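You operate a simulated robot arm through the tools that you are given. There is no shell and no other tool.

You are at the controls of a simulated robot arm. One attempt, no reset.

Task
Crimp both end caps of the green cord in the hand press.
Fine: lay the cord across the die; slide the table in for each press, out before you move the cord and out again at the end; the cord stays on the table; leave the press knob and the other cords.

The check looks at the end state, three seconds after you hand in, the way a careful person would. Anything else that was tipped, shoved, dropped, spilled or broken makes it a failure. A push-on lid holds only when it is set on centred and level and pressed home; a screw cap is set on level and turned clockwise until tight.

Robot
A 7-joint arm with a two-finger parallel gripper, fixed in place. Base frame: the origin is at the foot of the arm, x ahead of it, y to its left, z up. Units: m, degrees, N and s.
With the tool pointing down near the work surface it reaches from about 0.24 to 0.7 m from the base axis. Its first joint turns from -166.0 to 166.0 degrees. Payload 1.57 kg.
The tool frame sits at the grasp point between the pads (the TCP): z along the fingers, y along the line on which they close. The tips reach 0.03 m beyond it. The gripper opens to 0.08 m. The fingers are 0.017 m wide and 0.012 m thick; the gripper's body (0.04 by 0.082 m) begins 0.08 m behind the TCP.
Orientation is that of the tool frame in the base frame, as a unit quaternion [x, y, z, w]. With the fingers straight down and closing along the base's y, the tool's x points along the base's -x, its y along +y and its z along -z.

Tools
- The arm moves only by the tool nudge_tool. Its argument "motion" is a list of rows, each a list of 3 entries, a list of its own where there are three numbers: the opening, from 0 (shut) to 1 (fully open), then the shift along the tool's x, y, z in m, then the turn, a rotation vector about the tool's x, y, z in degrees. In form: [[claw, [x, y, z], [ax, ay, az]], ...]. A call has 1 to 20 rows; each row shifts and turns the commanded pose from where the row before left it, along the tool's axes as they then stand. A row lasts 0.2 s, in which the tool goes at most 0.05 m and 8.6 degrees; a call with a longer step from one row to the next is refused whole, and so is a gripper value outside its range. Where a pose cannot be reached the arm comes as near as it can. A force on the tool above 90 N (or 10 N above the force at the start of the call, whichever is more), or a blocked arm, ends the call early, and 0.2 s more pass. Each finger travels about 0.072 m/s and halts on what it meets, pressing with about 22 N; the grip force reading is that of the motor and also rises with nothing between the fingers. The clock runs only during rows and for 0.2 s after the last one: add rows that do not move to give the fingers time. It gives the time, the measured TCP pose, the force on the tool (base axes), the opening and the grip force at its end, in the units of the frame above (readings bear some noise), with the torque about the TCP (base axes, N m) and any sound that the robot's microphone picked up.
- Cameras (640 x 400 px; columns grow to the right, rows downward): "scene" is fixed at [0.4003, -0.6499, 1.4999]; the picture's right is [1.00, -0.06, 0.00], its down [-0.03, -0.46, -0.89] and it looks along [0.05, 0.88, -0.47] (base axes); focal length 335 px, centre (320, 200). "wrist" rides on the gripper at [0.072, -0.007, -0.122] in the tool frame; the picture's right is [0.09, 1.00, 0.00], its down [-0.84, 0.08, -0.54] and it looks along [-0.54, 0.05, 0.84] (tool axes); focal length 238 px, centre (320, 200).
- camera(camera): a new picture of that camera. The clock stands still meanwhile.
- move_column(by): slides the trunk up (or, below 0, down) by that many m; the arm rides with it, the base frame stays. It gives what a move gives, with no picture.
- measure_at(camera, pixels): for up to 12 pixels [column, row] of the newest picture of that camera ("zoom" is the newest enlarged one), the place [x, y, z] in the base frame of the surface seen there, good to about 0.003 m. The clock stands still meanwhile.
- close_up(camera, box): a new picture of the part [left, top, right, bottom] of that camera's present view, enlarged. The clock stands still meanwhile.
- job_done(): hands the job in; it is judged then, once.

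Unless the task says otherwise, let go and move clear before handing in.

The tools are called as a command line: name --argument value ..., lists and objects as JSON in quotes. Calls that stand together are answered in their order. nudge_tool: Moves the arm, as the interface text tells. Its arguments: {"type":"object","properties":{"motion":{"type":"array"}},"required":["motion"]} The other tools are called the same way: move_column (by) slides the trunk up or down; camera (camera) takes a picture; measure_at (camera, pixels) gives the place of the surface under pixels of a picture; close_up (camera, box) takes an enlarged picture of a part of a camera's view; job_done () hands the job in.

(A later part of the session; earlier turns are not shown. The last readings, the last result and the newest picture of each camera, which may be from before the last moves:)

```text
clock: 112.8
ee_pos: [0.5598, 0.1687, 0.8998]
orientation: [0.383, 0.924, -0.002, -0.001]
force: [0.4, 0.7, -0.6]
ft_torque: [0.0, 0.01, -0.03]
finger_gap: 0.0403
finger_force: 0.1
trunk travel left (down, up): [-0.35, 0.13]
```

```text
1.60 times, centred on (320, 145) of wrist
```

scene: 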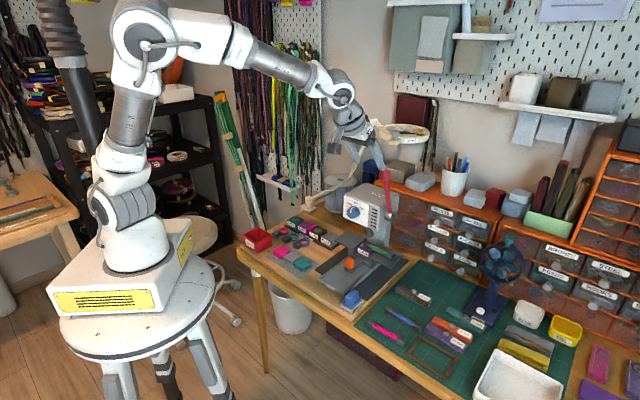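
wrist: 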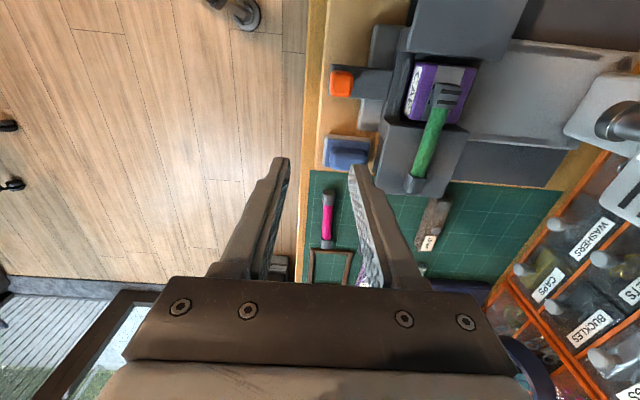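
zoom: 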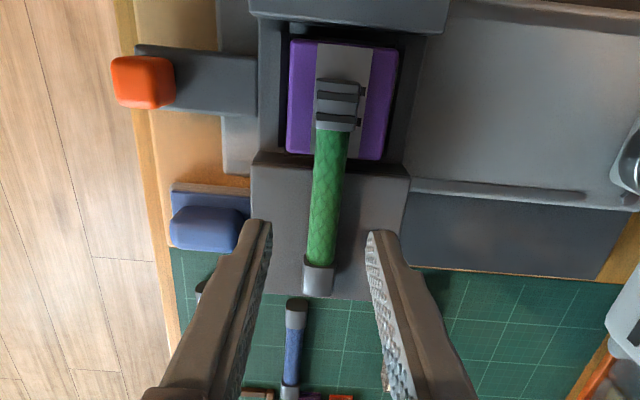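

I'm above the cord's middle. I'll shift 3 mm toward the press and lower to z≈0.846, then check before closing.

nudge_tool --motion '[[0.5, [0.001, 0.003, 0.015], [0, 0, 0]], [0.5, [0, 0, 0.015], [0, 0, 0]], [0.5, [0, 0, 0.015], [0, 0, 0]], [0.5, [0, 0, 0.007], [0, 0, 0]], [0.5, [0, 0, 0.002], [0, 0, 0]], [0.5, [0, 0, 0], [0, 0, 0]]]'

close_up --camera "wrist" --box '[230, 20, 410, 270]'

close_up --camera "scene" --box '[320, 230, 410, 310]'

```text
clock: 114.2
ee_pos: [0.5617, 0.1717, 0.8463]
orientation: [0.384, 0.923, -0.001, -0.002]
force: [0.1, -1.0, 0.7]
ft_torque: [-0.03, -0.01, -0.03]
finger_gap: 0.0403
finger_force: 0.0
trunk travel left (down, up): [-0.35, 0.13]
```

```text
1.60 times, centred on (320, 145) of wrist
```

zoom: 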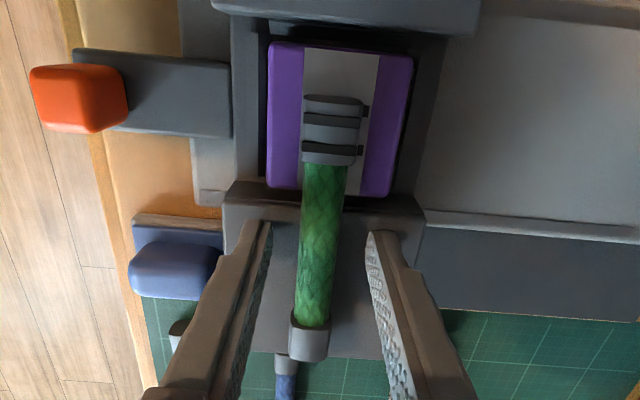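

```text
5.00 times, centred on (365, 270) of scene
```

zoom: 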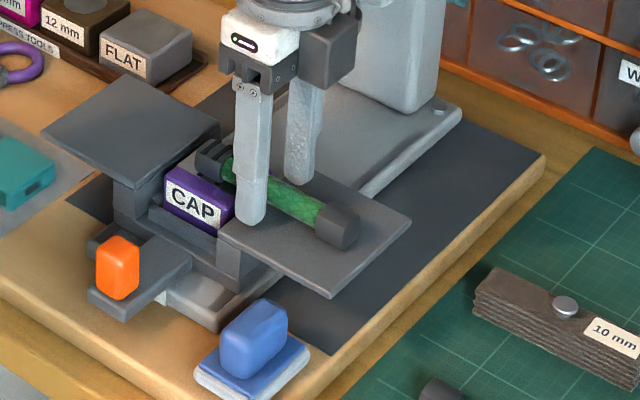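

The fingers straddle the cord's middle without contact. I'll close on it and lift slightly.

nudge_tool --motion '[[0.4, [0, 0, 0], [0, 0, 0]], [0.3, [0, 0, 0], [0, 0, 0]], [0.2, [0, 0, 0], [0, 0, 0]], [0.1, [0, 0, 0], [0, 0, 0]], [0, [0, 0, 0], [0, 0, 0]], [0, [0, 0, 0], [0, 0, 0]], [0, [0, 0, -0.005], [0, 0, 0]], [0, [0, 0, -0.01], [0, 0, 0]], [0, [0, 0, -0.015], [0, 0, 0]], [0, [0, 0, 0], [0, 0, 0]]]'

close_up --camera "wrist" --box '[230, 20, 410, 270]'

close_up --camera "scene" --box '[320, 220, 410, 300]'

```text
clock: 116.4
ee_pos: [0.563, 0.172, 0.8758]
orientation: [0.383, 0.924, -0.001, -0.001]
force: [0.4, 0.0, 0.0]
ft_torque: [-0.01, 0.01, -0.02]
finger_gap: 0.0152
finger_force: 22.2
trunk travel left (down, up): [-0.35, 0.13]
```

```text
1.60 times, centred on (320, 145) of wrist
```

zoom: 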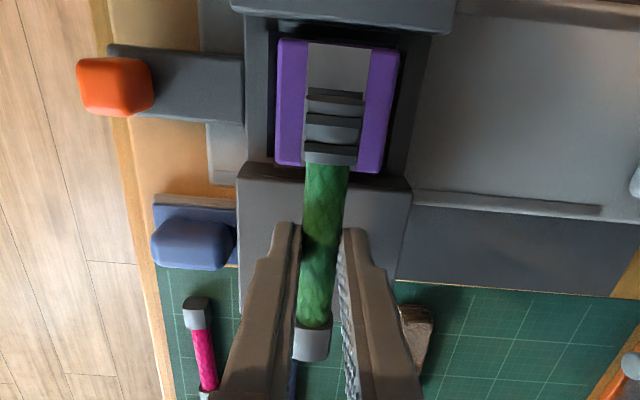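

```text
5.00 times, centred on (365, 260) of scene
```

zoom: 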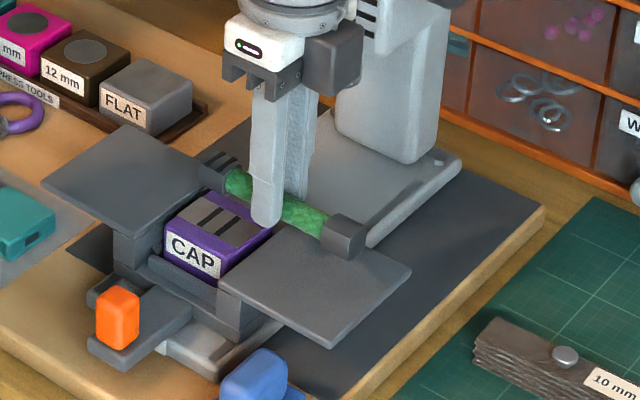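

The cord is lifted and level (gap 0.0152). I'll measure the far cap's offset from the TCP for the second placement.

close_up --camera "wrist" --box '[270, 60, 370, 260]'

```text
2.00 times, centred on (320, 160) of wrist
```

zoom: 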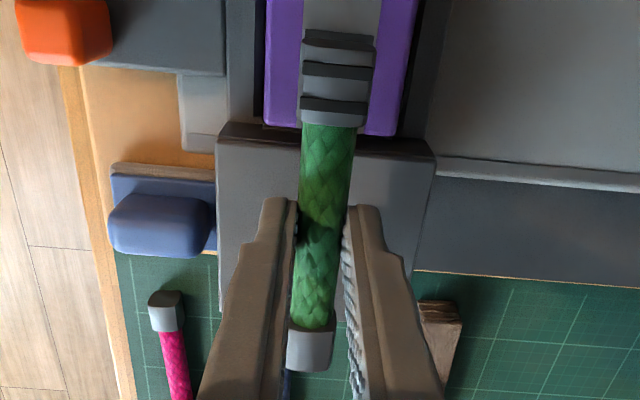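

measure_at --camera "zoom" --pixels '[[311, 330], [310, 345], [309, 360], [297, 345], [325, 345], [313, 318], [315, 290], [326, 140], [335, 90], [338, 45], [328, 122], [310, 367]]'

```text
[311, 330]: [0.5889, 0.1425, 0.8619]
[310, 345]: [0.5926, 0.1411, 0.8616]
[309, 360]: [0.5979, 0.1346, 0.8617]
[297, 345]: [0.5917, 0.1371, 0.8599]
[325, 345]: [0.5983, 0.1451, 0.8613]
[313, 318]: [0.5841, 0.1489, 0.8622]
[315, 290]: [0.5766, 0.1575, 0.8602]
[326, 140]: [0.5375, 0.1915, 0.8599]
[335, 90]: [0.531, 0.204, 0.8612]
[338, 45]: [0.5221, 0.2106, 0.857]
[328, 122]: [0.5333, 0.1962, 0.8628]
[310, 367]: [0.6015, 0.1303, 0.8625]
```

The far cap's centre is 0.0455 behind the TCP (v≈0.322), so I need to shift 0.0924 m along the cord. I'll carry it over at this height.

nudge_tool --motion '[[0, [0.0115, 0, -0.006], [0, 0, 0]], [0, [0.0231, 0, 0], [0, 0, 0]], [0, [0.0231, 0, 0], [0, 0, 0]], [0, [0.0231, 0, 0], [0, 0, 0]], [0, [0.0116, 0, 0], [0, 0, 0]], [0, [0, 0, 0], [0, 0, 0]]]'

close_up --camera "wrist" --box '[220, 60, 420, 260]'

close_up --camera "scene" --box '[300, 200, 410, 300]'

```text
clock: 117.8
ee_pos: [0.4978, 0.2377, 0.8824]
orientation: [0.384, 0.923, -0.001, -0.002]
force: [0.6, 0.0, 0.0]
ft_torque: [0.0, 0.03, 0.02]
finger_gap: 0.0151
finger_force: 21.7
trunk travel left (down, up): [-0.35, 0.13]
```

```text
2.00 times, centred on (320, 160) of wrist
```

zoom: 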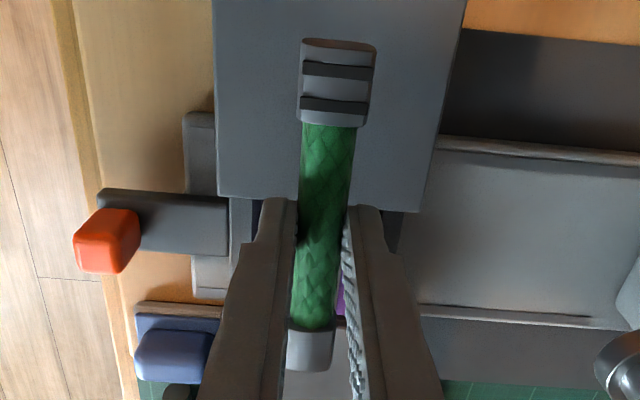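

```text
4.00 times, centred on (355, 250) of scene
```

zoom: 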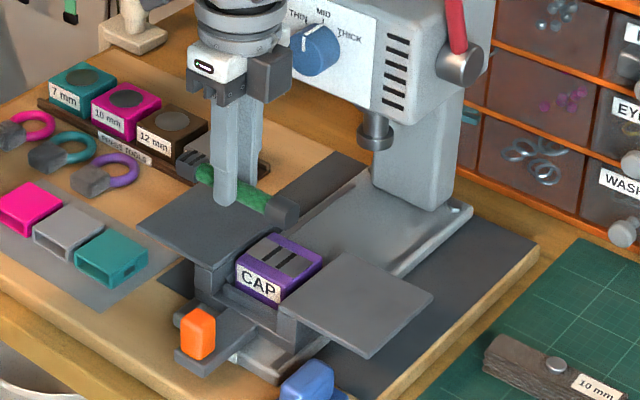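

The cord is over the left wing and die, but the hand's dark box at zoom [270,75] looks close to the knob [318,50]. I'll measure the actual clearance before lowering.

measure_at --camera "zoom" --pixels '[[270, 75], [287, 65], [285, 90], [255, 60], [296, 50], [318, 50], [335, 60], [215, 65], [225, 40], [280, 20], [290, 205], [265, 205]]'

```text
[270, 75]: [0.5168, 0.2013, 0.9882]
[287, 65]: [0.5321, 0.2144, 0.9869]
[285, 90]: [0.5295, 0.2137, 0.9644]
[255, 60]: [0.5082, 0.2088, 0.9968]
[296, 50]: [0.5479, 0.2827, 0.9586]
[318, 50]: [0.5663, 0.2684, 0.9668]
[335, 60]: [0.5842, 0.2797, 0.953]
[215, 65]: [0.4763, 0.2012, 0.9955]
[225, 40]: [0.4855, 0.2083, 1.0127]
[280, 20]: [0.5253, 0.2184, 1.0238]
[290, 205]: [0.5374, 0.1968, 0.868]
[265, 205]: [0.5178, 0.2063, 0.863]
```

The box's edge is at u≈0.528 versus the knob's face at u≈0.590, so there's about 4 cm of clearance. I'll lower the cord to just above the surfaces.

nudge_tool --motion '[[0, [0, 0, 0.012], [0, 0, 0]], [0, [0, 0, 0.012], [0, 0, 0]], [0, [0, 0, 0.008], [0, 0, 0]], [0, [0, 0, 0.002], [0, 0, 0]], [0, [0, 0, 0.001], [0, 0, 0]], [0, [0, 0, 0], [0, 0, 0]]]'

close_up --camera "scene" --box '[310, 220, 400, 300]'

close_up --camera "wrist" --box '[240, 60, 400, 260]'

```text
clock: 119.2
ee_pos: [0.4973, 0.2368, 0.8477]
orientation: [0.383, 0.924, -0.001, -0.002]
force: [0.6, 0.1, -0.3]
ft_torque: [0.01, -0.02, 0.01]
finger_gap: 0.0153
finger_force: 22.2
trunk travel left (down, up): [-0.35, 0.13]
```

```text
5.00 times, centred on (355, 260) of scene
```

zoom: 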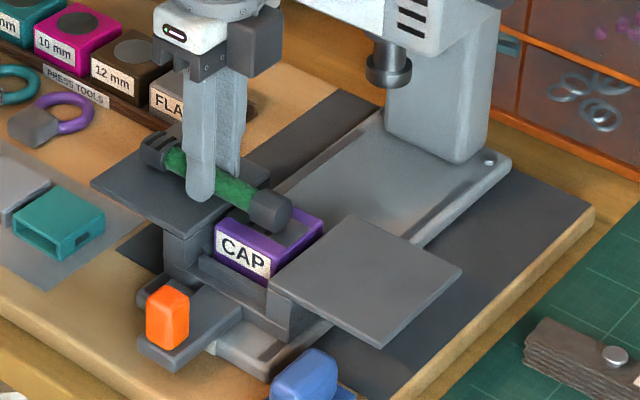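

```text
2.00 times, centred on (320, 160) of wrist
```

zoom: 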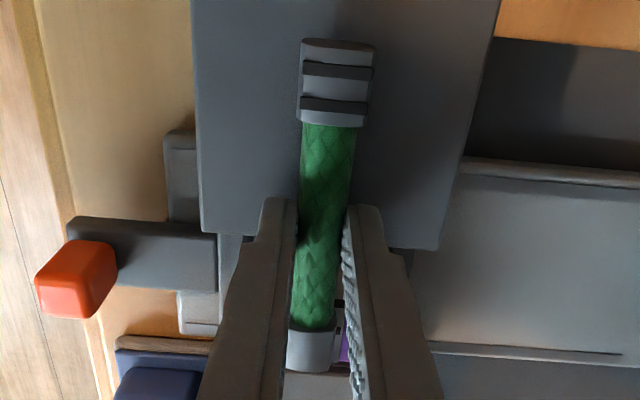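

The far cap hovers over the die (scene zoom [272,212]). I'll measure its position against the die before setting it down.

close_up --camera "scene" --box '[335, 250, 385, 290]'

```text
10.00 times, centred on (360, 270) of scene
```

zoom: 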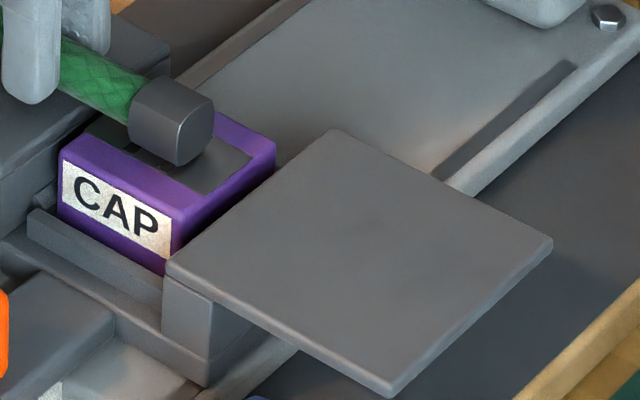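

measure_at --camera "zoom" --pixels '[[140, 95], [170, 100], [170, 85], [200, 105], [210, 95], [185, 150], [145, 85], [60, 150], [172, 210], [275, 150], [250, 155], [205, 190]]'

```text
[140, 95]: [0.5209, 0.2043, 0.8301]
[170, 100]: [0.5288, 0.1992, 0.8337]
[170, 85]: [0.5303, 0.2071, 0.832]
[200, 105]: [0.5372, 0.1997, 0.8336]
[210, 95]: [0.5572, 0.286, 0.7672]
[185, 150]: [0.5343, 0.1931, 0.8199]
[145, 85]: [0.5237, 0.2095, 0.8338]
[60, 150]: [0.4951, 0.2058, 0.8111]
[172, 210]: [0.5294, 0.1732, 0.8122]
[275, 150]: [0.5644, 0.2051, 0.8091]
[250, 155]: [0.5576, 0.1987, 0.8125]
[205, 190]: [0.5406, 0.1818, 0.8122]
```

The far cap spans v≈0.2215–0.241 (centre 0.231) versus die centre 0.2295. I'll shift 1.5 mm and lower to contact.

nudge_tool --motion '[[0, [0.0015, 0, 0], [0, 0, 0]], [0, [0, 0, 0.001], [0, 0, 0]], [0, [0, 0, 0.001], [0, 0, 0]], [0, [0, 0, 0], [0, 0, 0]]]'

```text
clock: 120.2
ee_pos: [0.4967, 0.2384, 0.8447]
orientation: [0.383, 0.924, 0.0, -0.001]
force: [-0.9, 1.2, 3.4]
ft_torque: [-0.13, -0.14, -0.02]
finger_gap: 0.015
finger_force: 22.1
trunk travel left (down, up): [-0.35, 0.13]
```

The far cap touches the die (3.4 N, torque pointing to that end). I'll open gently and lift away.

nudge_tool --motion '[[0.2, [0, 0, 0], [0, 0, 0]], [0.25, [0, 0, 0], [0, 0, 0]], [0.3, [0, 0, 0], [0, 0, 0]], [0.4, [0, 0, 0], [0, 0, 0]], [0.4, [0, 0, 0], [0, 0, 0]]]'

close_up --camera "wrist" --box '[240, 60, 400, 260]'

close_up --camera "scene" --box '[310, 230, 390, 300]'

```text
clock: 121.4
ee_pos: [0.4959, 0.237, 0.8462]
orientation: [0.383, 0.924, -0.001, -0.002]
force: [0.6, 0.4, -0.5]
ft_torque: [0.0, 0.01, -0.05]
finger_gap: 0.0324
finger_force: 0.1
trunk travel left (down, up): [-0.35, 0.13]
```

```text
2.00 times, centred on (320, 160) of wrist
```

zoom: 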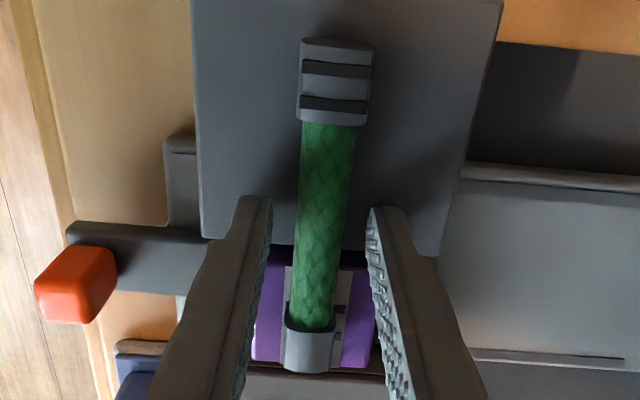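

```text
5.71 times, centred on (350, 265) of scene
```

zoom: 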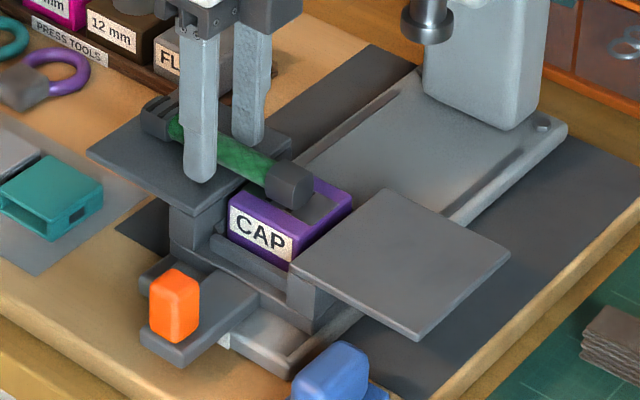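

The cord lies steady with the uncrimped cap on the die and the crimped one on the left wing. I'll lift away and back off to the front.

nudge_tool --motion '[[0.4, [0, 0, -0.01], [0, 0, 0]], [0.4, [0, 0, -0.01], [0, 0, 0]], [0.4, [0, 0, -0.015], [0, 0, 0]], [0.4, [0, 0, -0.02], [0, 0, 0]], [0.4, [0, -0.02, -0.015], [0, 0, 0]], [0.4, [-0.01, -0.03, 0], [0, 0, 0]], [0.4, [-0.02, -0.03, 0], [0, 0, 0]], [0.4, [-0.03, -0.03, 0], [0, 0, 0]], [0.4, [-0.03, -0.01, 0], [0, 0, 0]], [0.4, [0, 0, 0], [0, 0, 0]]]'

close_up --camera "wrist" --box '[370, 0, 540, 200]'

close_up --camera "scene" --box '[310, 230, 400, 300]'

```text
clock: 123.6
ee_pos: [0.4776, 0.0901, 0.9151]
orientation: [0.382, 0.924, -0.001, -0.002]
force: [0.9, 0.3, -0.2]
ft_torque: [-0.02, 0.0, -0.03]
finger_gap: 0.0319
finger_force: 0.0
trunk travel left (down, up): [-0.35, 0.13]
```

```text
2.00 times, centred on (455, 100) of wrist
```

zoom: 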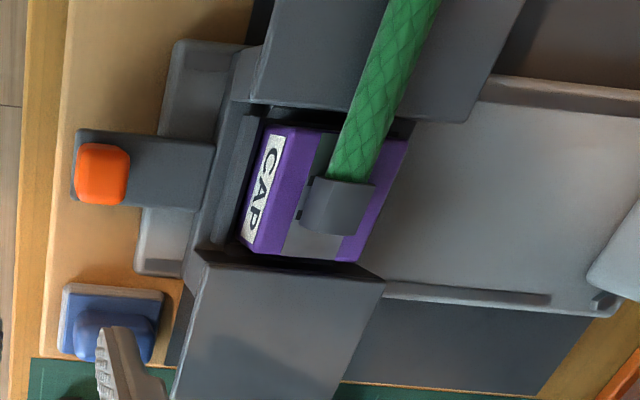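

```text
5.71 times, centred on (355, 265) of scene
```

zoom: 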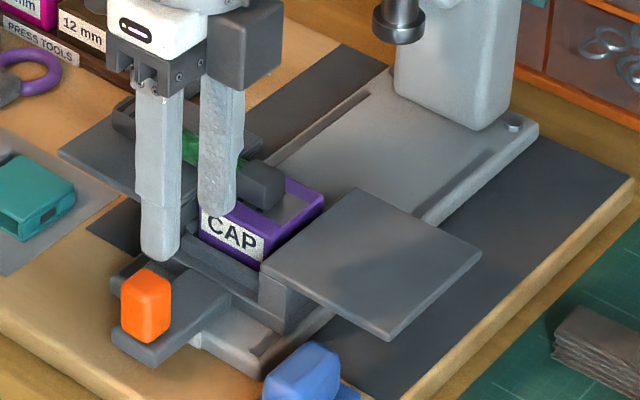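

The far cap sits on the die ([340,205] in the wrist zoom, die from row 130 to 260). I'll verify numerically.

close_up --camera "wrist" --box '[400, 40, 500, 150]'

```text
3.64 times, centred on (450, 95) of wrist
```

zoom: 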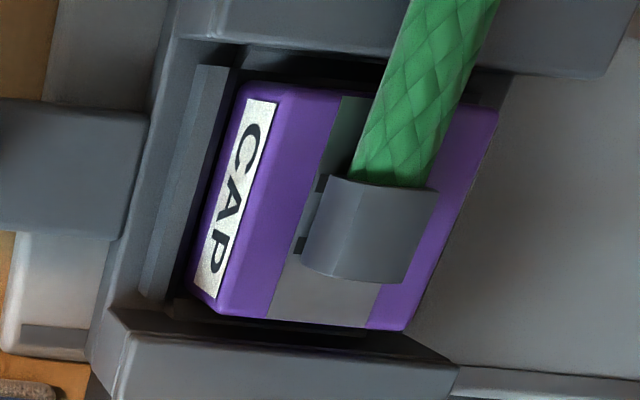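

measure_at --camera "zoom" --pixels '[[385, 190], [375, 230], [365, 278], [330, 230], [420, 240], [322, 185], [303, 245], [345, 100], [270, 315], [370, 325], [290, 92], [495, 115]]'

```text
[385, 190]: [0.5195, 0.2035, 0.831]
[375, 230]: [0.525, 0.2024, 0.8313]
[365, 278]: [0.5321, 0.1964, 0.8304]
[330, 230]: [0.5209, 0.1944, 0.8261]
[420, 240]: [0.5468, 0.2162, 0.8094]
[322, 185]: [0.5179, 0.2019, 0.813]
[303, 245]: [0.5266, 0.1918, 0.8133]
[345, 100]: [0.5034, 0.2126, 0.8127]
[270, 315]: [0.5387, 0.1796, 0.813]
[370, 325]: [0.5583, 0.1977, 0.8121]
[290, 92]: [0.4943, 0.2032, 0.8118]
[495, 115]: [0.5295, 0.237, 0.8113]
```

The cap centre (v≈0.230) is exactly between the die grooves. Now I'll turn the hand 90° and lean it back 35° as before to grip the tab.

nudge_tool --motion '[[0.5, [0, 0, 0], [0, 0, -7.5]], [0.5, [0, 0, 0], [0, 0, -7.5]], [0.5, [0, 0, 0], [0, 0, -7.5]], [0.5, [0, 0, 0], [0, 0, -7.5]], [0.5, [0, 0, 0], [0, 0, -7.5]], [0.5, [0, 0, 0], [0, 0, -7.5]], [0.5, [0, 0, 0], [0, 0, -7.5]], [0.5, [0, 0, 0], [0, 0, -7.5]], [0.5, [0, 0, 0], [0, 0, -7.5]], [0.5, [0, 0, 0], [0, 0, -7.5]], [0.5, [0, 0, 0], [0, 0, -7.5]], [0.5, [0, 0, 0], [0, 0, -7.5]], [0.5, [0, 0, 0], [0, -7, 0]], [0.5, [0, 0, 0], [0, -7, 0]], [0.5, [0, 0, 0], [0, -7, 0]], [0.5, [0, 0, 0], [0, -7, 0]], [0.5, [0, 0, 0], [0, -7, 0]], [0.5, [0, 0, 0], [0, 0, 0]]]'

```text
clock: 127.4
ee_pos: [0.4735, 0.0909, 0.9169]
orientation: [-0.364, 0.882, 0.115, 0.277]
force: [-0.3, 0.0, 1.2]
ft_torque: [0.0, 0.01, 0.0]
finger_gap: 0.04
finger_force: 0.1
trunk travel left (down, up): [-0.35, 0.13]
```

The hand is in the leaned-back pose at [0.4735,0.0909,0.917]. I'll move to the pre-grasp point in front of the tab.

nudge_tool --motion '[[0.55, [0.025, 0.0201, 0.0164], [0, 0, 0]], [0.6, [0.0249, 0.0201, 0.0163], [0, 0, 0]], [0.6, [0, 0, 0], [0, 0, 0]]]'

camera --camera "wrist"

```text
clock: 128.2
ee_pos: [0.4273, 0.1046, 0.8594]
orientation: [-0.365, 0.882, 0.115, 0.276]
force: [-0.5, 0.1, 0.7]
ft_torque: [0.01, -0.02, -0.04]
finger_gap: 0.0482
finger_force: 0.0
trunk travel left (down, up): [-0.35, 0.13]
```

```text
taken
```

wrist: 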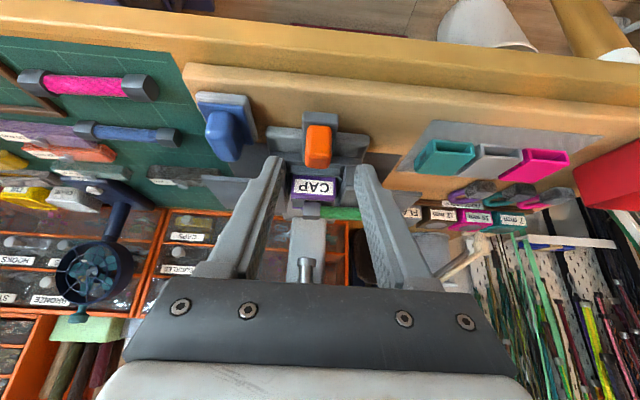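

The tab [318,147] is centred between the fingertips. I'll advance and close on it.

nudge_tool --motion '[[0.6, [0, -0.0012, 0.02], [0, 0, 0]], [0.6, [0, 0, 0.02], [0, 0, 0]], [0.6, [0, 0, 0.012], [0, 0, 0]], [0.6, [0, 0, 0.0045], [0, 0, 0]], [0.5, [0, 0, 0], [0, 0, 0]], [0.4, [0, 0, 0], [0, 0, 0]], [0.3, [0, 0, 0], [0, 0, 0]], [0.2, [0, 0, 0], [0, 0, 0]], [0.1, [0, 0, 0], [0, 0, 0]], [0, [0, 0, 0], [0, 0, 0]], [0, [0, 0, 0], [0, 0, 0]]]'

close_up --camera "wrist" --box '[220, 80, 420, 280]'

```text
clock: 130.6
ee_pos: [0.4513, 0.1262, 0.8124]
orientation: [-0.366, 0.881, 0.117, 0.275]
force: [-12.2, 12.5, -1.0]
ft_torque: [0.12, -0.46, -0.02]
finger_gap: 0.0217
finger_force: 35.0
trunk travel left (down, up): [-0.35, 0.13]
```

```text
2.00 times, centred on (320, 180) of wrist
```

zoom: 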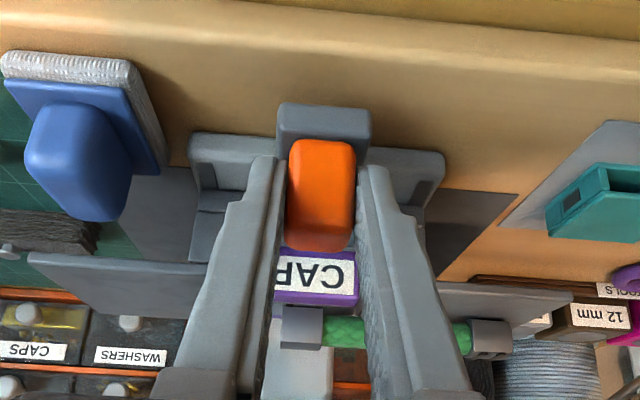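

The tab is gripped with some sideways load. I'll ease 1.5 mm sideways and push the table in slowly again.

nudge_tool --motion '[[0, [-0.0008, 0.0008, 0.0005], [0, 0, 0]], [0, [-0.0016, 0.0007, 0.0011], [0, 0, 0]], [0, [-0.0025, 0, 0.0017], [0, 0, 0]], [0, [-0.0033, 0, 0.0023], [0, 0, 0]], [0, [-0.0041, 0, 0.0029], [0, 0, 0]], [0, [-0.0041, 0, 0.0029], [0, 0, 0]], [0, [-0.0041, 0, 0.0029], [0, 0, 0]], [0, [-0.0041, 0, 0.0029], [0, 0, 0]], [0, [-0.0041, 0, 0.0029], [0, 0, 0]], [0, [-0.0041, 0, 0.0029], [0, 0, 0]], [0, [-0.0033, 0, 0.0023], [0, 0, 0]], [0, [-0.0016, 0, 0.0011], [0, 0, 0]], [0, [0, 0, 0], [0, 0, 0]]]'

close_up --camera "scene" --box '[310, 210, 410, 300]'

```text
clock: 133.4
ee_pos: [0.4853, 0.1605, 0.8139]
orientation: [-0.364, 0.882, 0.115, 0.275]
force: [-10.4, 9.8, -16.0]
ft_torque: [-0.99, 0.5, -0.1]
finger_gap: 0.0217
finger_force: 34.7
trunk travel left (down, up): [-0.35, 0.13]
```

```text
4.44 times, centred on (360, 255) of scene
```

zoom: 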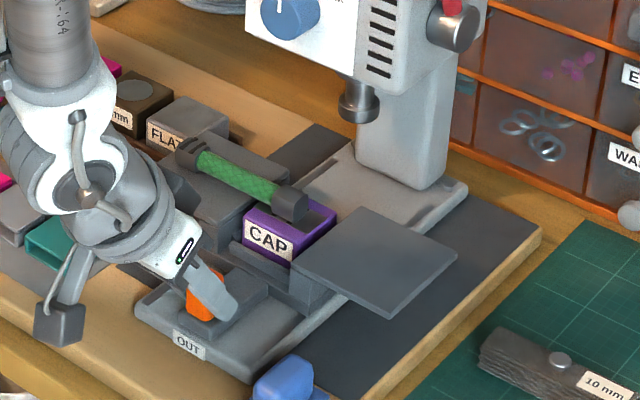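

The table moves with the cord steady, 4.8 cm in. I'll ease small loads and continue.

nudge_tool --motion '[[0, [-0.0018, 0.0007, 0.0027], [0, 0, 0]], [0, [-0.0037, 0.0005, 0.0032], [0, 0, 0]], [0, [-0.0041, 0, 0.0029], [0, 0, 0]], [0, [-0.0041, 0, 0.0029], [0, 0, 0]], [0, [-0.0041, 0, 0.0029], [0, 0, 0]], [0, [-0.0041, 0, 0.0029], [0, 0, 0]], [0, [-0.0041, 0, 0.0029], [0, 0, 0]], [0, [-0.0041, 0, 0.0029], [0, 0, 0]], [0, [-0.0041, 0, 0.0029], [0, 0, 0]], [0, [-0.0041, 0, 0.0029], [0, 0, 0]], [0, [-0.0041, 0, 0.0029], [0, 0, 0]], [0, [-0.0041, 0, 0.0029], [0, 0, 0]], [0, [-0.0025, 0, 0.0017], [0, 0, 0]], [0, [0, 0, 0], [0, 0, 0]]]'

close_up --camera "scene" --box '[310, 190, 410, 280]'

```text
clock: 136.4
ee_pos: [0.5293, 0.2029, 0.8138]
orientation: [-0.365, 0.881, 0.115, 0.277]
force: [-3.0, 3.4, 5.1]
ft_torque: [-0.47, 0.52, 0.12]
finger_gap: 0.0217
finger_force: 34.3
trunk travel left (down, up): [-0.35, 0.13]
```

```text
4.44 times, centred on (360, 235) of scene
```

zoom: 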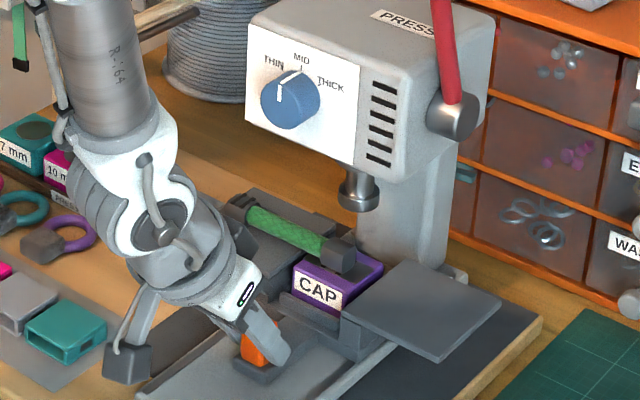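

10.9 cm in, about 2 cm to go; all steady. I'll finish with smaller steps to the stop.

nudge_tool --motion '[[0, [-0.0033, 0.0003, 0.0023], [0, 0, 0]], [0, [-0.0033, 0.0002, 0.0023], [0, 0, 0]], [0, [-0.0033, 0, 0.0023], [0, 0, 0]], [0, [-0.0025, 0, 0.0017], [0, 0, 0]], [0, [-0.0016, 0, 0.0012], [0, 0, 0]], [0, [-0.0016, 0, 0.0012], [0, 0, 0]], [0, [-0.0008, 0, 0.0006], [0, 0, 0]], [0, [0, 0, 0], [0, 0, 0]]]'

nudge_tool --motion '[[0, [-0.0012, 0, 0.0009], [0, 0, 0]], [0, [-0.0008, 0, 0.0006], [0, 0, 0]], [0, [0, 0, 0], [0, 0, 0]]]'

```text
clock: 138.2
ee_pos: [0.5426, 0.2177, 0.8128]
orientation: [-0.364, 0.881, 0.116, 0.278]
force: [-0.5, -1.0, 17.2]
ft_torque: [-0.07, 0.15, 0.19]
finger_gap: 0.022
finger_force: 34.7
trunk travel left (down, up): [-0.35, 0.13]
```

```text
clock: 139.0
ee_pos: [0.5441, 0.2189, 0.8132]
orientation: [-0.366, 0.881, 0.115, 0.277]
force: [-3.4, -8.0, 21.3]
ft_torque: [0.22, -0.38, 0.19]
finger_gap: 0.0218
finger_force: 34.7
trunk travel left (down, up): [-0.35, 0.13]
```

Resistance is just beginning (8 N). I'll lift 1 mm to unload the vertical force and push 2 mm more.

nudge_tool --motion '[[0, [-0.0014, 0, -0.0002], [0, 0, 0]], [0, [-0.0012, 0, 0.0009], [0, 0, 0]], [0, [0, 0, 0], [0, 0, 0]]]'

close_up --camera "scene" --box '[330, 200, 400, 270]'

```text
clock: 139.8
ee_pos: [0.543, 0.2191, 0.8143]
orientation: [-0.365, 0.882, 0.115, 0.275]
force: [-12.4, -19.1, 25.3]
ft_torque: [-0.41, 0.03, 0.03]
finger_gap: 0.0216
finger_force: 34.2
trunk travel left (down, up): [-0.35, 0.13]
```

```text
5.71 times, centred on (365, 235) of scene
```

zoom: 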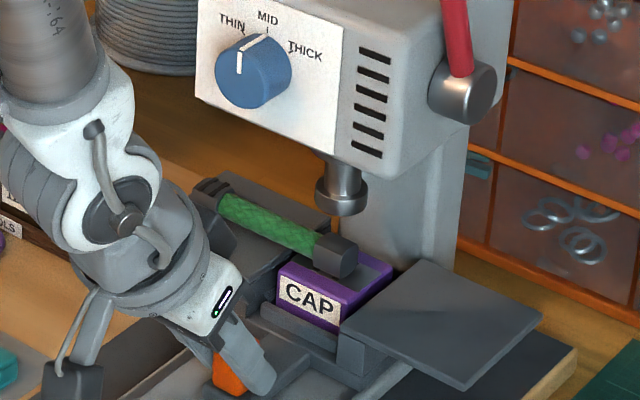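

The table is at its in-stop (22 N, no motion). I'll ease off, open, retreat along the fingers and rise toward the lever side.

nudge_tool --motion '[[0, [0.001, 0, -0.0007], [0, 0, 0]], [0.3, [0, 0, 0], [0, 0, 0]], [0.5, [0, 0, 0], [0, 0, 0]], [0.6, [0, 0, 0], [0, 0, 0]], [0.6, [0, 0, -0.02], [0, 0, 0]], [0.6, [0, 0, -0.02], [0, 0, 0]], [0.6, [0, 0, -0.02], [0, 0, 0]], [0.6, [0, 0, -0.02], [0, 0, 0]], [0.4, [-0.023, 0, -0.0328], [0, 0, 0]], [0.2, [-0.023, 0, -0.0328], [0, 0, 0]], [0, [-0.023, 0, -0.0328], [0, 0, 0]], [0, [-0.023, 0, -0.0328], [0, 0, 0]], [0, [-0.023, 0, -0.0328], [0, 0, 0]], [0, [0, -0.034, 0], [0, 0, 0]], [0, [0, -0.034, 0], [0, 0, 0]], [0, [0, 0, 0], [0, 0, 0]]]'

move_column --by 0.13

close_up --camera "scene" --box '[320, 130, 420, 270]'

close_up --camera "scene" --box '[345, 215, 395, 265]'

```text
clock: 143.2
ee_pos: [0.56, 0.1382, 1.0782]
orientation: [-0.365, 0.882, 0.116, 0.275]
force: [-1.1, 0.1, -0.7]
ft_torque: [-0.01, 0.0, 0.01]
finger_gap: 0.0004
finger_force: 21.4
trunk travel left (down, up): [-0.35, 0.13]
```

```text
clock: 144.8
ee_pos: [0.5596, 0.1386, 1.2078]
orientation: [-0.364, 0.882, 0.116, 0.276]
force: [0.2, -0.3, 0.0]
ft_torque: [0.01, -0.02, -0.01]
finger_gap: 0.0001
finger_force: 21.5
trunk travel left (down, up): [-0.48, 0.0]
```

```text
2.86 times, centred on (370, 200) of scene
```

zoom: 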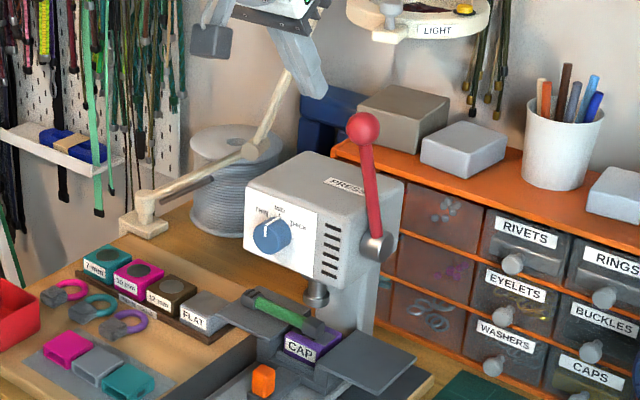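

```text
8.00 times, centred on (370, 240) of scene
```

zoom: 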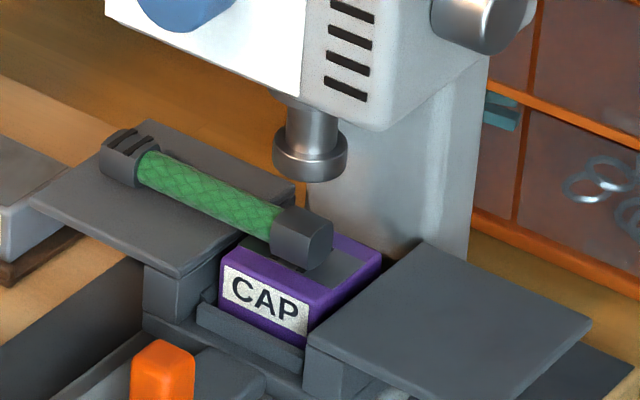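

The second cap sits under the ram just like the first. I'll straighten the hand and pass over the ball to behind the rod, as before.

nudge_tool --motion '[[0, [0, 0, 0], [0, 7, 0]], [0, [0, 0, 0], [0, 7, 0]], [0, [0, 0, 0], [0, 7, 0]], [0, [0, 0, 0], [0, 7, 0]], [0, [0, 0, 0], [0, 7, 0]], [0, [-0.0346, 0, 0.004], [0, 0, 0]], [0, [-0.0346, 0, 0.004], [0, 0, 0]], [0, [-0.0346, 0, 0.004], [0, 0, 0]], [0, [-0.0346, 0, 0.004], [0, 0, 0]], [0, [0, 0, 0], [0, 0, 0]], [0, [0, 0, 0], [0, 0, 0]]]'

close_up --camera "wrist" --box '[240, 40, 440, 240]'

```text
clock: 147.2
ee_pos: [0.66, 0.2382, 1.1926]
orientation: [-0.383, 0.924, -0.001, -0.002]
force: [-0.3, -0.7, 0.6]
ft_torque: [0.0, -0.02, 0.01]
finger_gap: 0.0
finger_force: 20.8
trunk travel left (down, up): [-0.48, 0.0]
```

```text
2.00 times, centred on (340, 140) of wrist
```

zoom: 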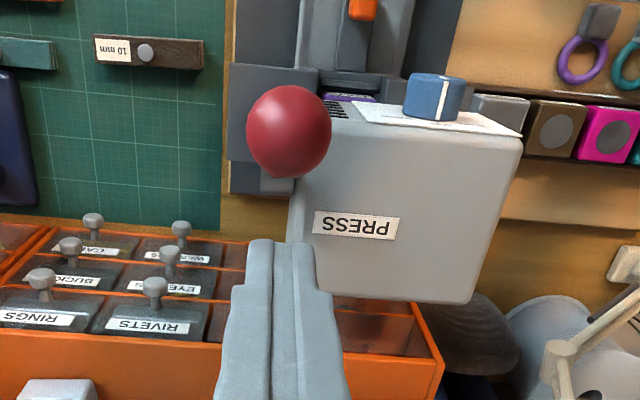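

The fingertips are behind the ball ([290,130]) and above it. I'll descend behind the rod.

nudge_tool --motion '[[0, [0.003, -0.001, 0.01], [0, 0, 0]], [0, [0, 0, 0.015], [0, 0, 0]], [0, [0, 0, 0.015], [0, 0, 0]], [0, [0, 0, 0.015], [0, 0, 0]], [0, [0, 0, 0.0125], [0, 0, 0]], [0, [0, 0, 0], [0, 0, 0]]]'

close_up --camera "scene" --box '[340, 110, 420, 220]'

```text
clock: 148.6
ee_pos: [0.6563, 0.2333, 1.1236]
orientation: [-0.381, 0.925, 0.0, -0.002]
force: [0.2, 0.2, 0.2]
ft_torque: [0.01, -0.01, -0.01]
finger_gap: 0.0
finger_force: 21.5
trunk travel left (down, up): [-0.48, 0.0]
```

```text
3.64 times, centred on (380, 165) of scene
```

zoom: 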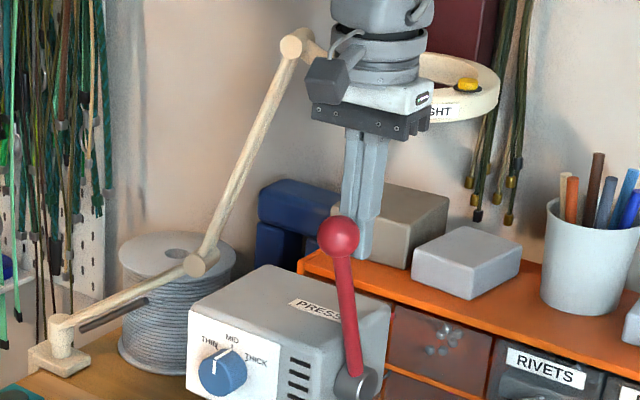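

The fingertips are behind the rod at [0.6563,0.2333,1.1236]. I'll repeat the same push along the arc down to about 66°.

nudge_tool --motion '[[0, [0.003, 0, 0], [0, 0, 0]], [0, [0.003, 0, 0], [0, 0, 0]], [0, [0.0087, 0, 0.0028], [0, 0, 0]], [0, [0.0086, 0, 0.0034], [0, 0, 0]], [0, [0.0084, 0, 0.0039], [0, 0, 0]], [0, [0.008, 0, 0.0045], [0, 0, 0]], [0, [0.0077, 0, 0.0052], [0, 0, 0]], [0, [0.0073, 0, 0.0055], [0, 0, 0]], [0, [0.007, 0, 0.0061], [0, 0, 0]], [0, [0.0064, 0, 0.0066], [0, 0, 0]], [0, [0.006, 0, 0.007], [0, 0, 0]], [0, [0.0055, 0, 0.0073], [0, 0, 0]], [0, [0.0051, 0, 0.0078], [0, 0, 0]], [0, [0.0044, 0, 0.0082], [0, 0, 0]], [0, [0, 0, 0], [0, 0, 0]]]'

close_up --camera "scene" --box '[330, 150, 410, 270]'

```text
clock: 151.8
ee_pos: [0.5942, 0.1709, 1.0581]
orientation: [-0.382, 0.924, 0.0, -0.002]
force: [1.2, 1.4, 5.5]
ft_torque: [0.01, 0.01, 0.07]
finger_gap: 0.0
finger_force: 21.1
trunk travel left (down, up): [-0.48, 0.0]
```

```text
3.33 times, centred on (370, 210) of scene
```

zoom: 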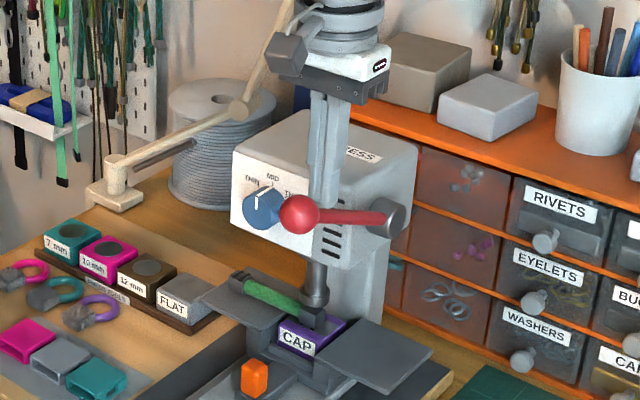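

The lever is past 66° and the ram is descending onto the second cap. I'll check the ram/cap alignment closely and continue pressing.

close_up --camera "scene" --box '[345, 215, 395, 265]'

nudge_tool --motion '[[0, [0.002, 0, 0.0042], [0, 0, 0]], [0, [0.0019, 0, 0.0041], [0, 0, 0]], [0, [0.0016, 0, 0.0044], [0, 0, 0]], [0, [0.0015, 0, 0.0043], [0, 0, 0]], [0, [0.0014, 0, 0.0044], [0, 0, 0]], [0, [0.0013, 0, 0.0044], [0, 0, 0]], [0, [0.001, 0, 0.0045], [0, 0, 0]], [0, [0.001, 0, 0.0045], [0, 0, 0]], [0, [0, 0, 0], [0, 0, 0]]]'

close_up --camera "scene" --box '[340, 190, 400, 265]'

```text
8.00 times, centred on (370, 240) of scene
```

zoom: 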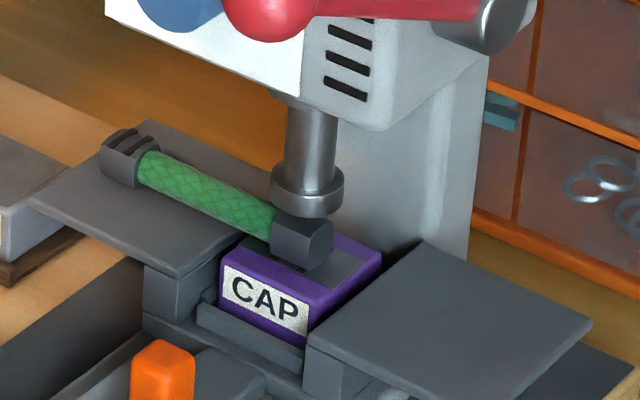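

```text
clock: 153.8
ee_pos: [0.5842, 0.162, 1.023]
orientation: [-0.382, 0.924, 0.0, -0.002]
force: [-0.5, 2.0, 9.0]
ft_torque: [-0.02, 0.06, -0.03]
finger_gap: 0.0001
finger_force: 21.2
trunk travel left (down, up): [-0.48, 0.0]
```

```text
5.33 times, centred on (370, 228) of scene
```

zoom: 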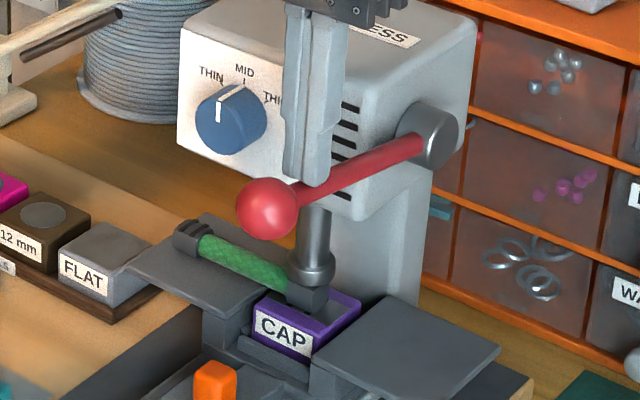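

The ram is on the second cap, matching the first press at this stage (9 N). I'll press through to the bottom as before.

nudge_tool --motion '[[0, [0.0007, 0, 0.0046], [0, 0, 0]], [0, [0.0007, 0, 0.0046], [0, 0, 0]], [0, [0.0003, 0, 0.0046], [0, 0, 0]], [0, [0.0003, 0, 0.0046], [0, 0, 0]], [0, [0, 0, 0], [0, 0, 0]]]'

nudge_tool --motion '[[0, [0, 0, 0.0015], [0, 0, 0]], [0, [0, 0, 0.001], [0, 0, 0]], [0, [0, 0, 0], [0, 0, 0]]]'

close_up --camera "scene" --box '[355, 225, 390, 260]'

```text
clock: 155.0
ee_pos: [0.5811, 0.1604, 1.0097]
orientation: [-0.381, 0.924, 0.0, 0.001]
force: [-6.3, -5.2, 37.6]
ft_torque: [-0.36, 0.42, -0.01]
finger_gap: 0.0002
finger_force: 21.7
trunk travel left (down, up): [-0.48, 0.0]
```

```text
clock: 155.8
ee_pos: [0.5818, 0.1594, 1.0079]
orientation: [-0.382, 0.924, -0.001, 0.003]
force: [-12.8, -3.9, 56.7]
ft_torque: [-0.45, 0.74, -0.12]
finger_gap: 0.0002
finger_force: 21.0
trunk travel left (down, up): [-0.48, 0.0]
```

```text
11.43 times, centred on (372, 242) of scene
```

zoom: 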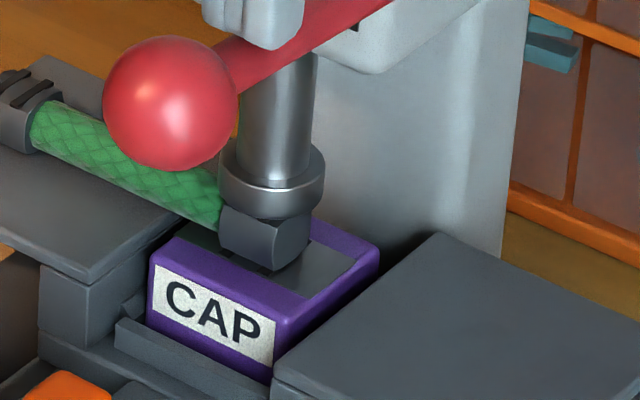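

I'm at the same bottom position (z 1.0079) as the first crimp. I'll press a little more to match the first force and hold briefly.

nudge_tool --motion '[[0, [0, 0, 0.0012], [0, 0, 0]], [0, [0, 0, 0.0008], [0, 0, 0]], [0, [0, 0, 0], [0, 0, 0]], [0, [0, 0, 0], [0, 0, 0]], [0, [0, 0, 0], [0, 0, 0]]]'

```text
clock: 157.0
ee_pos: [0.5809, 0.1613, 1.0092]
orientation: [-0.382, 0.924, -0.001, 0.005]
force: [-13.7, -1.6, 64.0]
ft_torque: [-0.41, 0.79, -0.02]
finger_gap: 0.0001
finger_force: 21.9
trunk travel left (down, up): [-0.48, 0.0]
```

The lever is bottomed at 64 N. I'll let it return gently along its arc and come forward over the ball.

nudge_tool --motion '[[0, [-0.0004, 0, -0.006], [0, 0, 0]], [0, [-0.0006, 0, -0.008], [0, 0, 0]], [0, [-0.0021, 0, -0.0183], [0, 0, 0]], [0, [-0.0047, 0, -0.0178], [0, 0, 0]], [0, [-0.007, 0, -0.017], [0, 0, 0]], [0, [-0.0095, 0, -0.016], [0, 0, 0]], [0, [-0.0115, 0, -0.0143], [0, 0, 0]], [0, [-0.0134, 0, -0.0127], [0, 0, 0]], [0, [-0.015, 0, -0.0107], [0, 0, 0]], [0, [-0.0164, 0, -0.003], [0, 0, 0]], [0, [-0.0165, 0, -0.002], [0, 0, 0]], [0, [-0.003, 0, 0], [0, 0, 0]], [0, [0, 0, 0], [0, 0, 0]]]'

nudge_tool --motion '[[0, [0, 0, -0.02], [0, 0, 0]], [0, [0, 0, -0.025], [0, 0, 0]], [0, [0, 0, -0.025], [0, 0, 0]], [0, [0.04, 0, 0], [0, 0, 0]], [0, [0.045, 0, 0], [0, 0, 0]], [0, [0.045, 0, 0], [0, 0, 0]], [0, [0.045, 0, 0], [0, 0, 0]], [0, [0, 0, 0], [0, 0, 0]]]'

close_up --camera "scene" --box '[330, 130, 420, 270]'

close_up --camera "scene" --box '[345, 220, 395, 265]'

```text
clock: 159.8
ee_pos: [0.6537, 0.2319, 1.1248]
orientation: [-0.383, 0.924, 0.001, -0.002]
force: [1.2, 0.4, 0.3]
ft_torque: [0.02, 0.03, 0.01]
finger_gap: 0.0
finger_force: 21.2
trunk travel left (down, up): [-0.48, 0.0]
```

```text
clock: 161.6
ee_pos: [0.5298, 0.1082, 1.1992]
orientation: [-0.382, 0.924, 0.0, -0.002]
force: [-0.1, 0.0, 0.3]
ft_torque: [0.0, -0.01, -0.02]
finger_gap: 0.0
finger_force: 21.2
trunk travel left (down, up): [-0.48, 0.0]
```

```text
2.86 times, centred on (375, 200) of scene
```

zoom: 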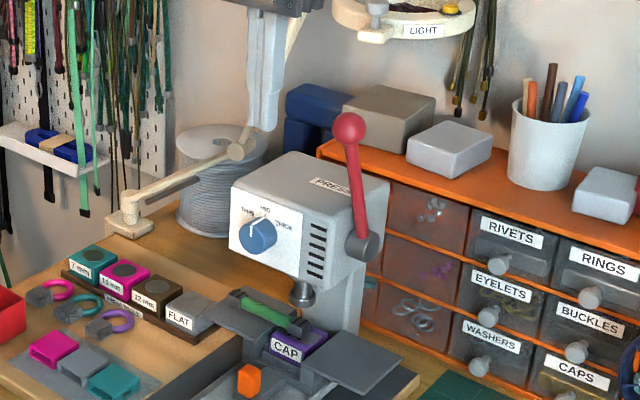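

```text
8.89 times, centred on (370, 242) of scene
```

zoom: 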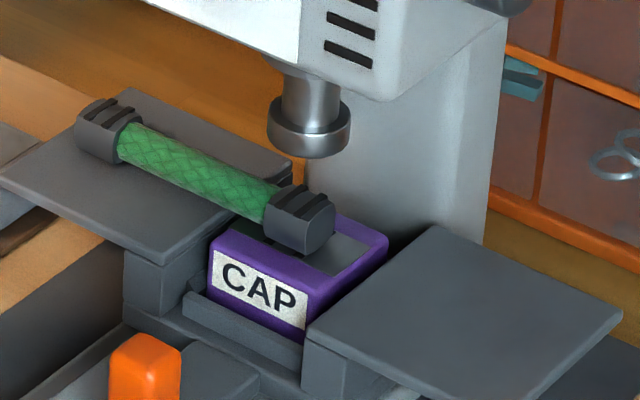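

Both caps now show the two crimp grooves and the lever is back at rest. Next I'll return to the tab to slide the table out for the last time.

move_column --by -0.13

nudge_tool --motion '[[0.3, [0, 0, 0], [0, -7, 0]], [0.4, [0, 0, 0], [0, -7, 0]], [0.5, [0, 0, 0], [0, -7, 0]], [0.6, [0, 0, 0], [0, -7, 0]], [0.6, [0, 0, 0], [0, -7, 0]], [0.6, [0.0149, 0.0138, 0.0358], [0, 0, 0]], [0.6, [0.0149, 0.0138, 0.0358], [0, 0, 0]], [0.6, [0.0149, 0.0138, 0.0358], [0, 0, 0]], [0.6, [0.0149, 0.0138, 0.0358], [0, 0, 0]], [0.6, [0.0147, 0.0138, 0.0359], [0, 0, 0]], [0.6, [0, 0, 0], [0, 0, 0]]]'

camera --camera "wrist"

```text
clock: 163.2
ee_pos: [0.5316, 0.1082, 1.0681]
orientation: [-0.382, 0.924, 0.001, -0.002]
force: [0.7, 0.7, 0.2]
ft_torque: [0.02, 0.0, 0.0]
finger_gap: 0.0002
finger_force: 21.3
trunk travel left (down, up): [-0.35, 0.13]
```

```text
clock: 165.6
ee_pos: [0.5126, 0.1851, 0.8798]
orientation: [-0.365, 0.882, 0.114, 0.276]
force: [0.3, -0.7, -0.5]
ft_torque: [-0.02, -0.01, 0.01]
finger_gap: 0.0481
finger_force: 0.0
trunk travel left (down, up): [-0.35, 0.13]
```

```text
taken
```

wrist: 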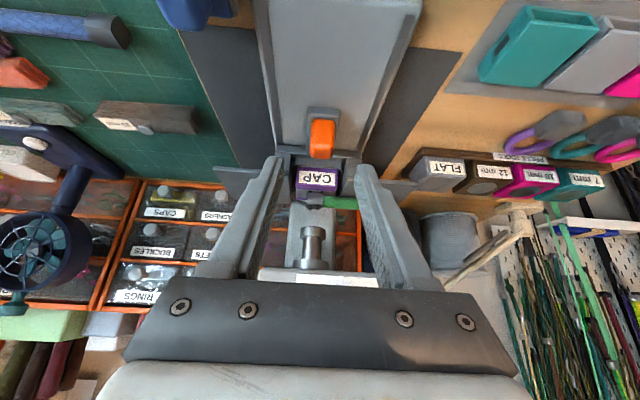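

The tab [322,138] is between the fingertips; I'll shift 1.5 mm, advance 7.85 cm and close on it.

nudge_tool --motion '[[0.6, [0, 0.0015, 0.025], [0, 0, 0]], [0.6, [0, 0, 0.025], [0, 0, 0]], [0.6, [0, 0, 0.02], [0, 0, 0]], [0.6, [0, 0, 0.0085], [0, 0, 0]], [0.5, [0, 0, 0], [0, 0, 0]], [0.4, [0, 0, 0], [0, 0, 0]], [0.3, [0, 0, 0], [0, 0, 0]], [0.2, [0, 0, 0], [0, 0, 0]], [0.1, [0, 0, 0], [0, 0, 0]], [0, [0, 0, 0], [0, 0, 0]], [0, [0, 0, 0], [0, 0, 0]]]'

close_up --camera "wrist" --box '[220, 100, 420, 280]'

```text
clock: 168.0
ee_pos: [0.5437, 0.2178, 0.8163]
orientation: [-0.364, 0.882, 0.115, 0.276]
force: [6.5, -7.4, -2.2]
ft_torque: [-0.18, -0.34, 0.15]
finger_gap: 0.0217
finger_force: 34.5
trunk travel left (down, up): [-0.35, 0.13]
```

```text
2.22 times, centred on (320, 190) of wrist
```

zoom: 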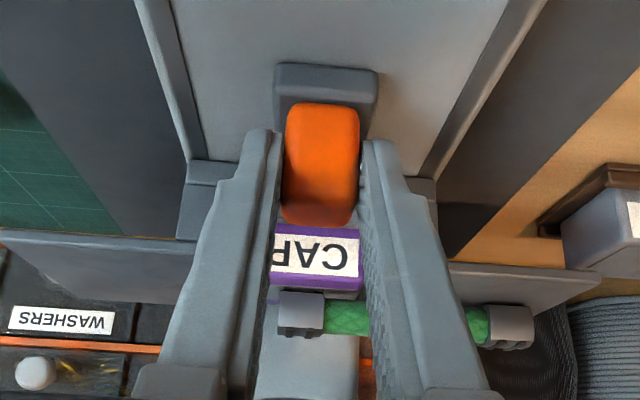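

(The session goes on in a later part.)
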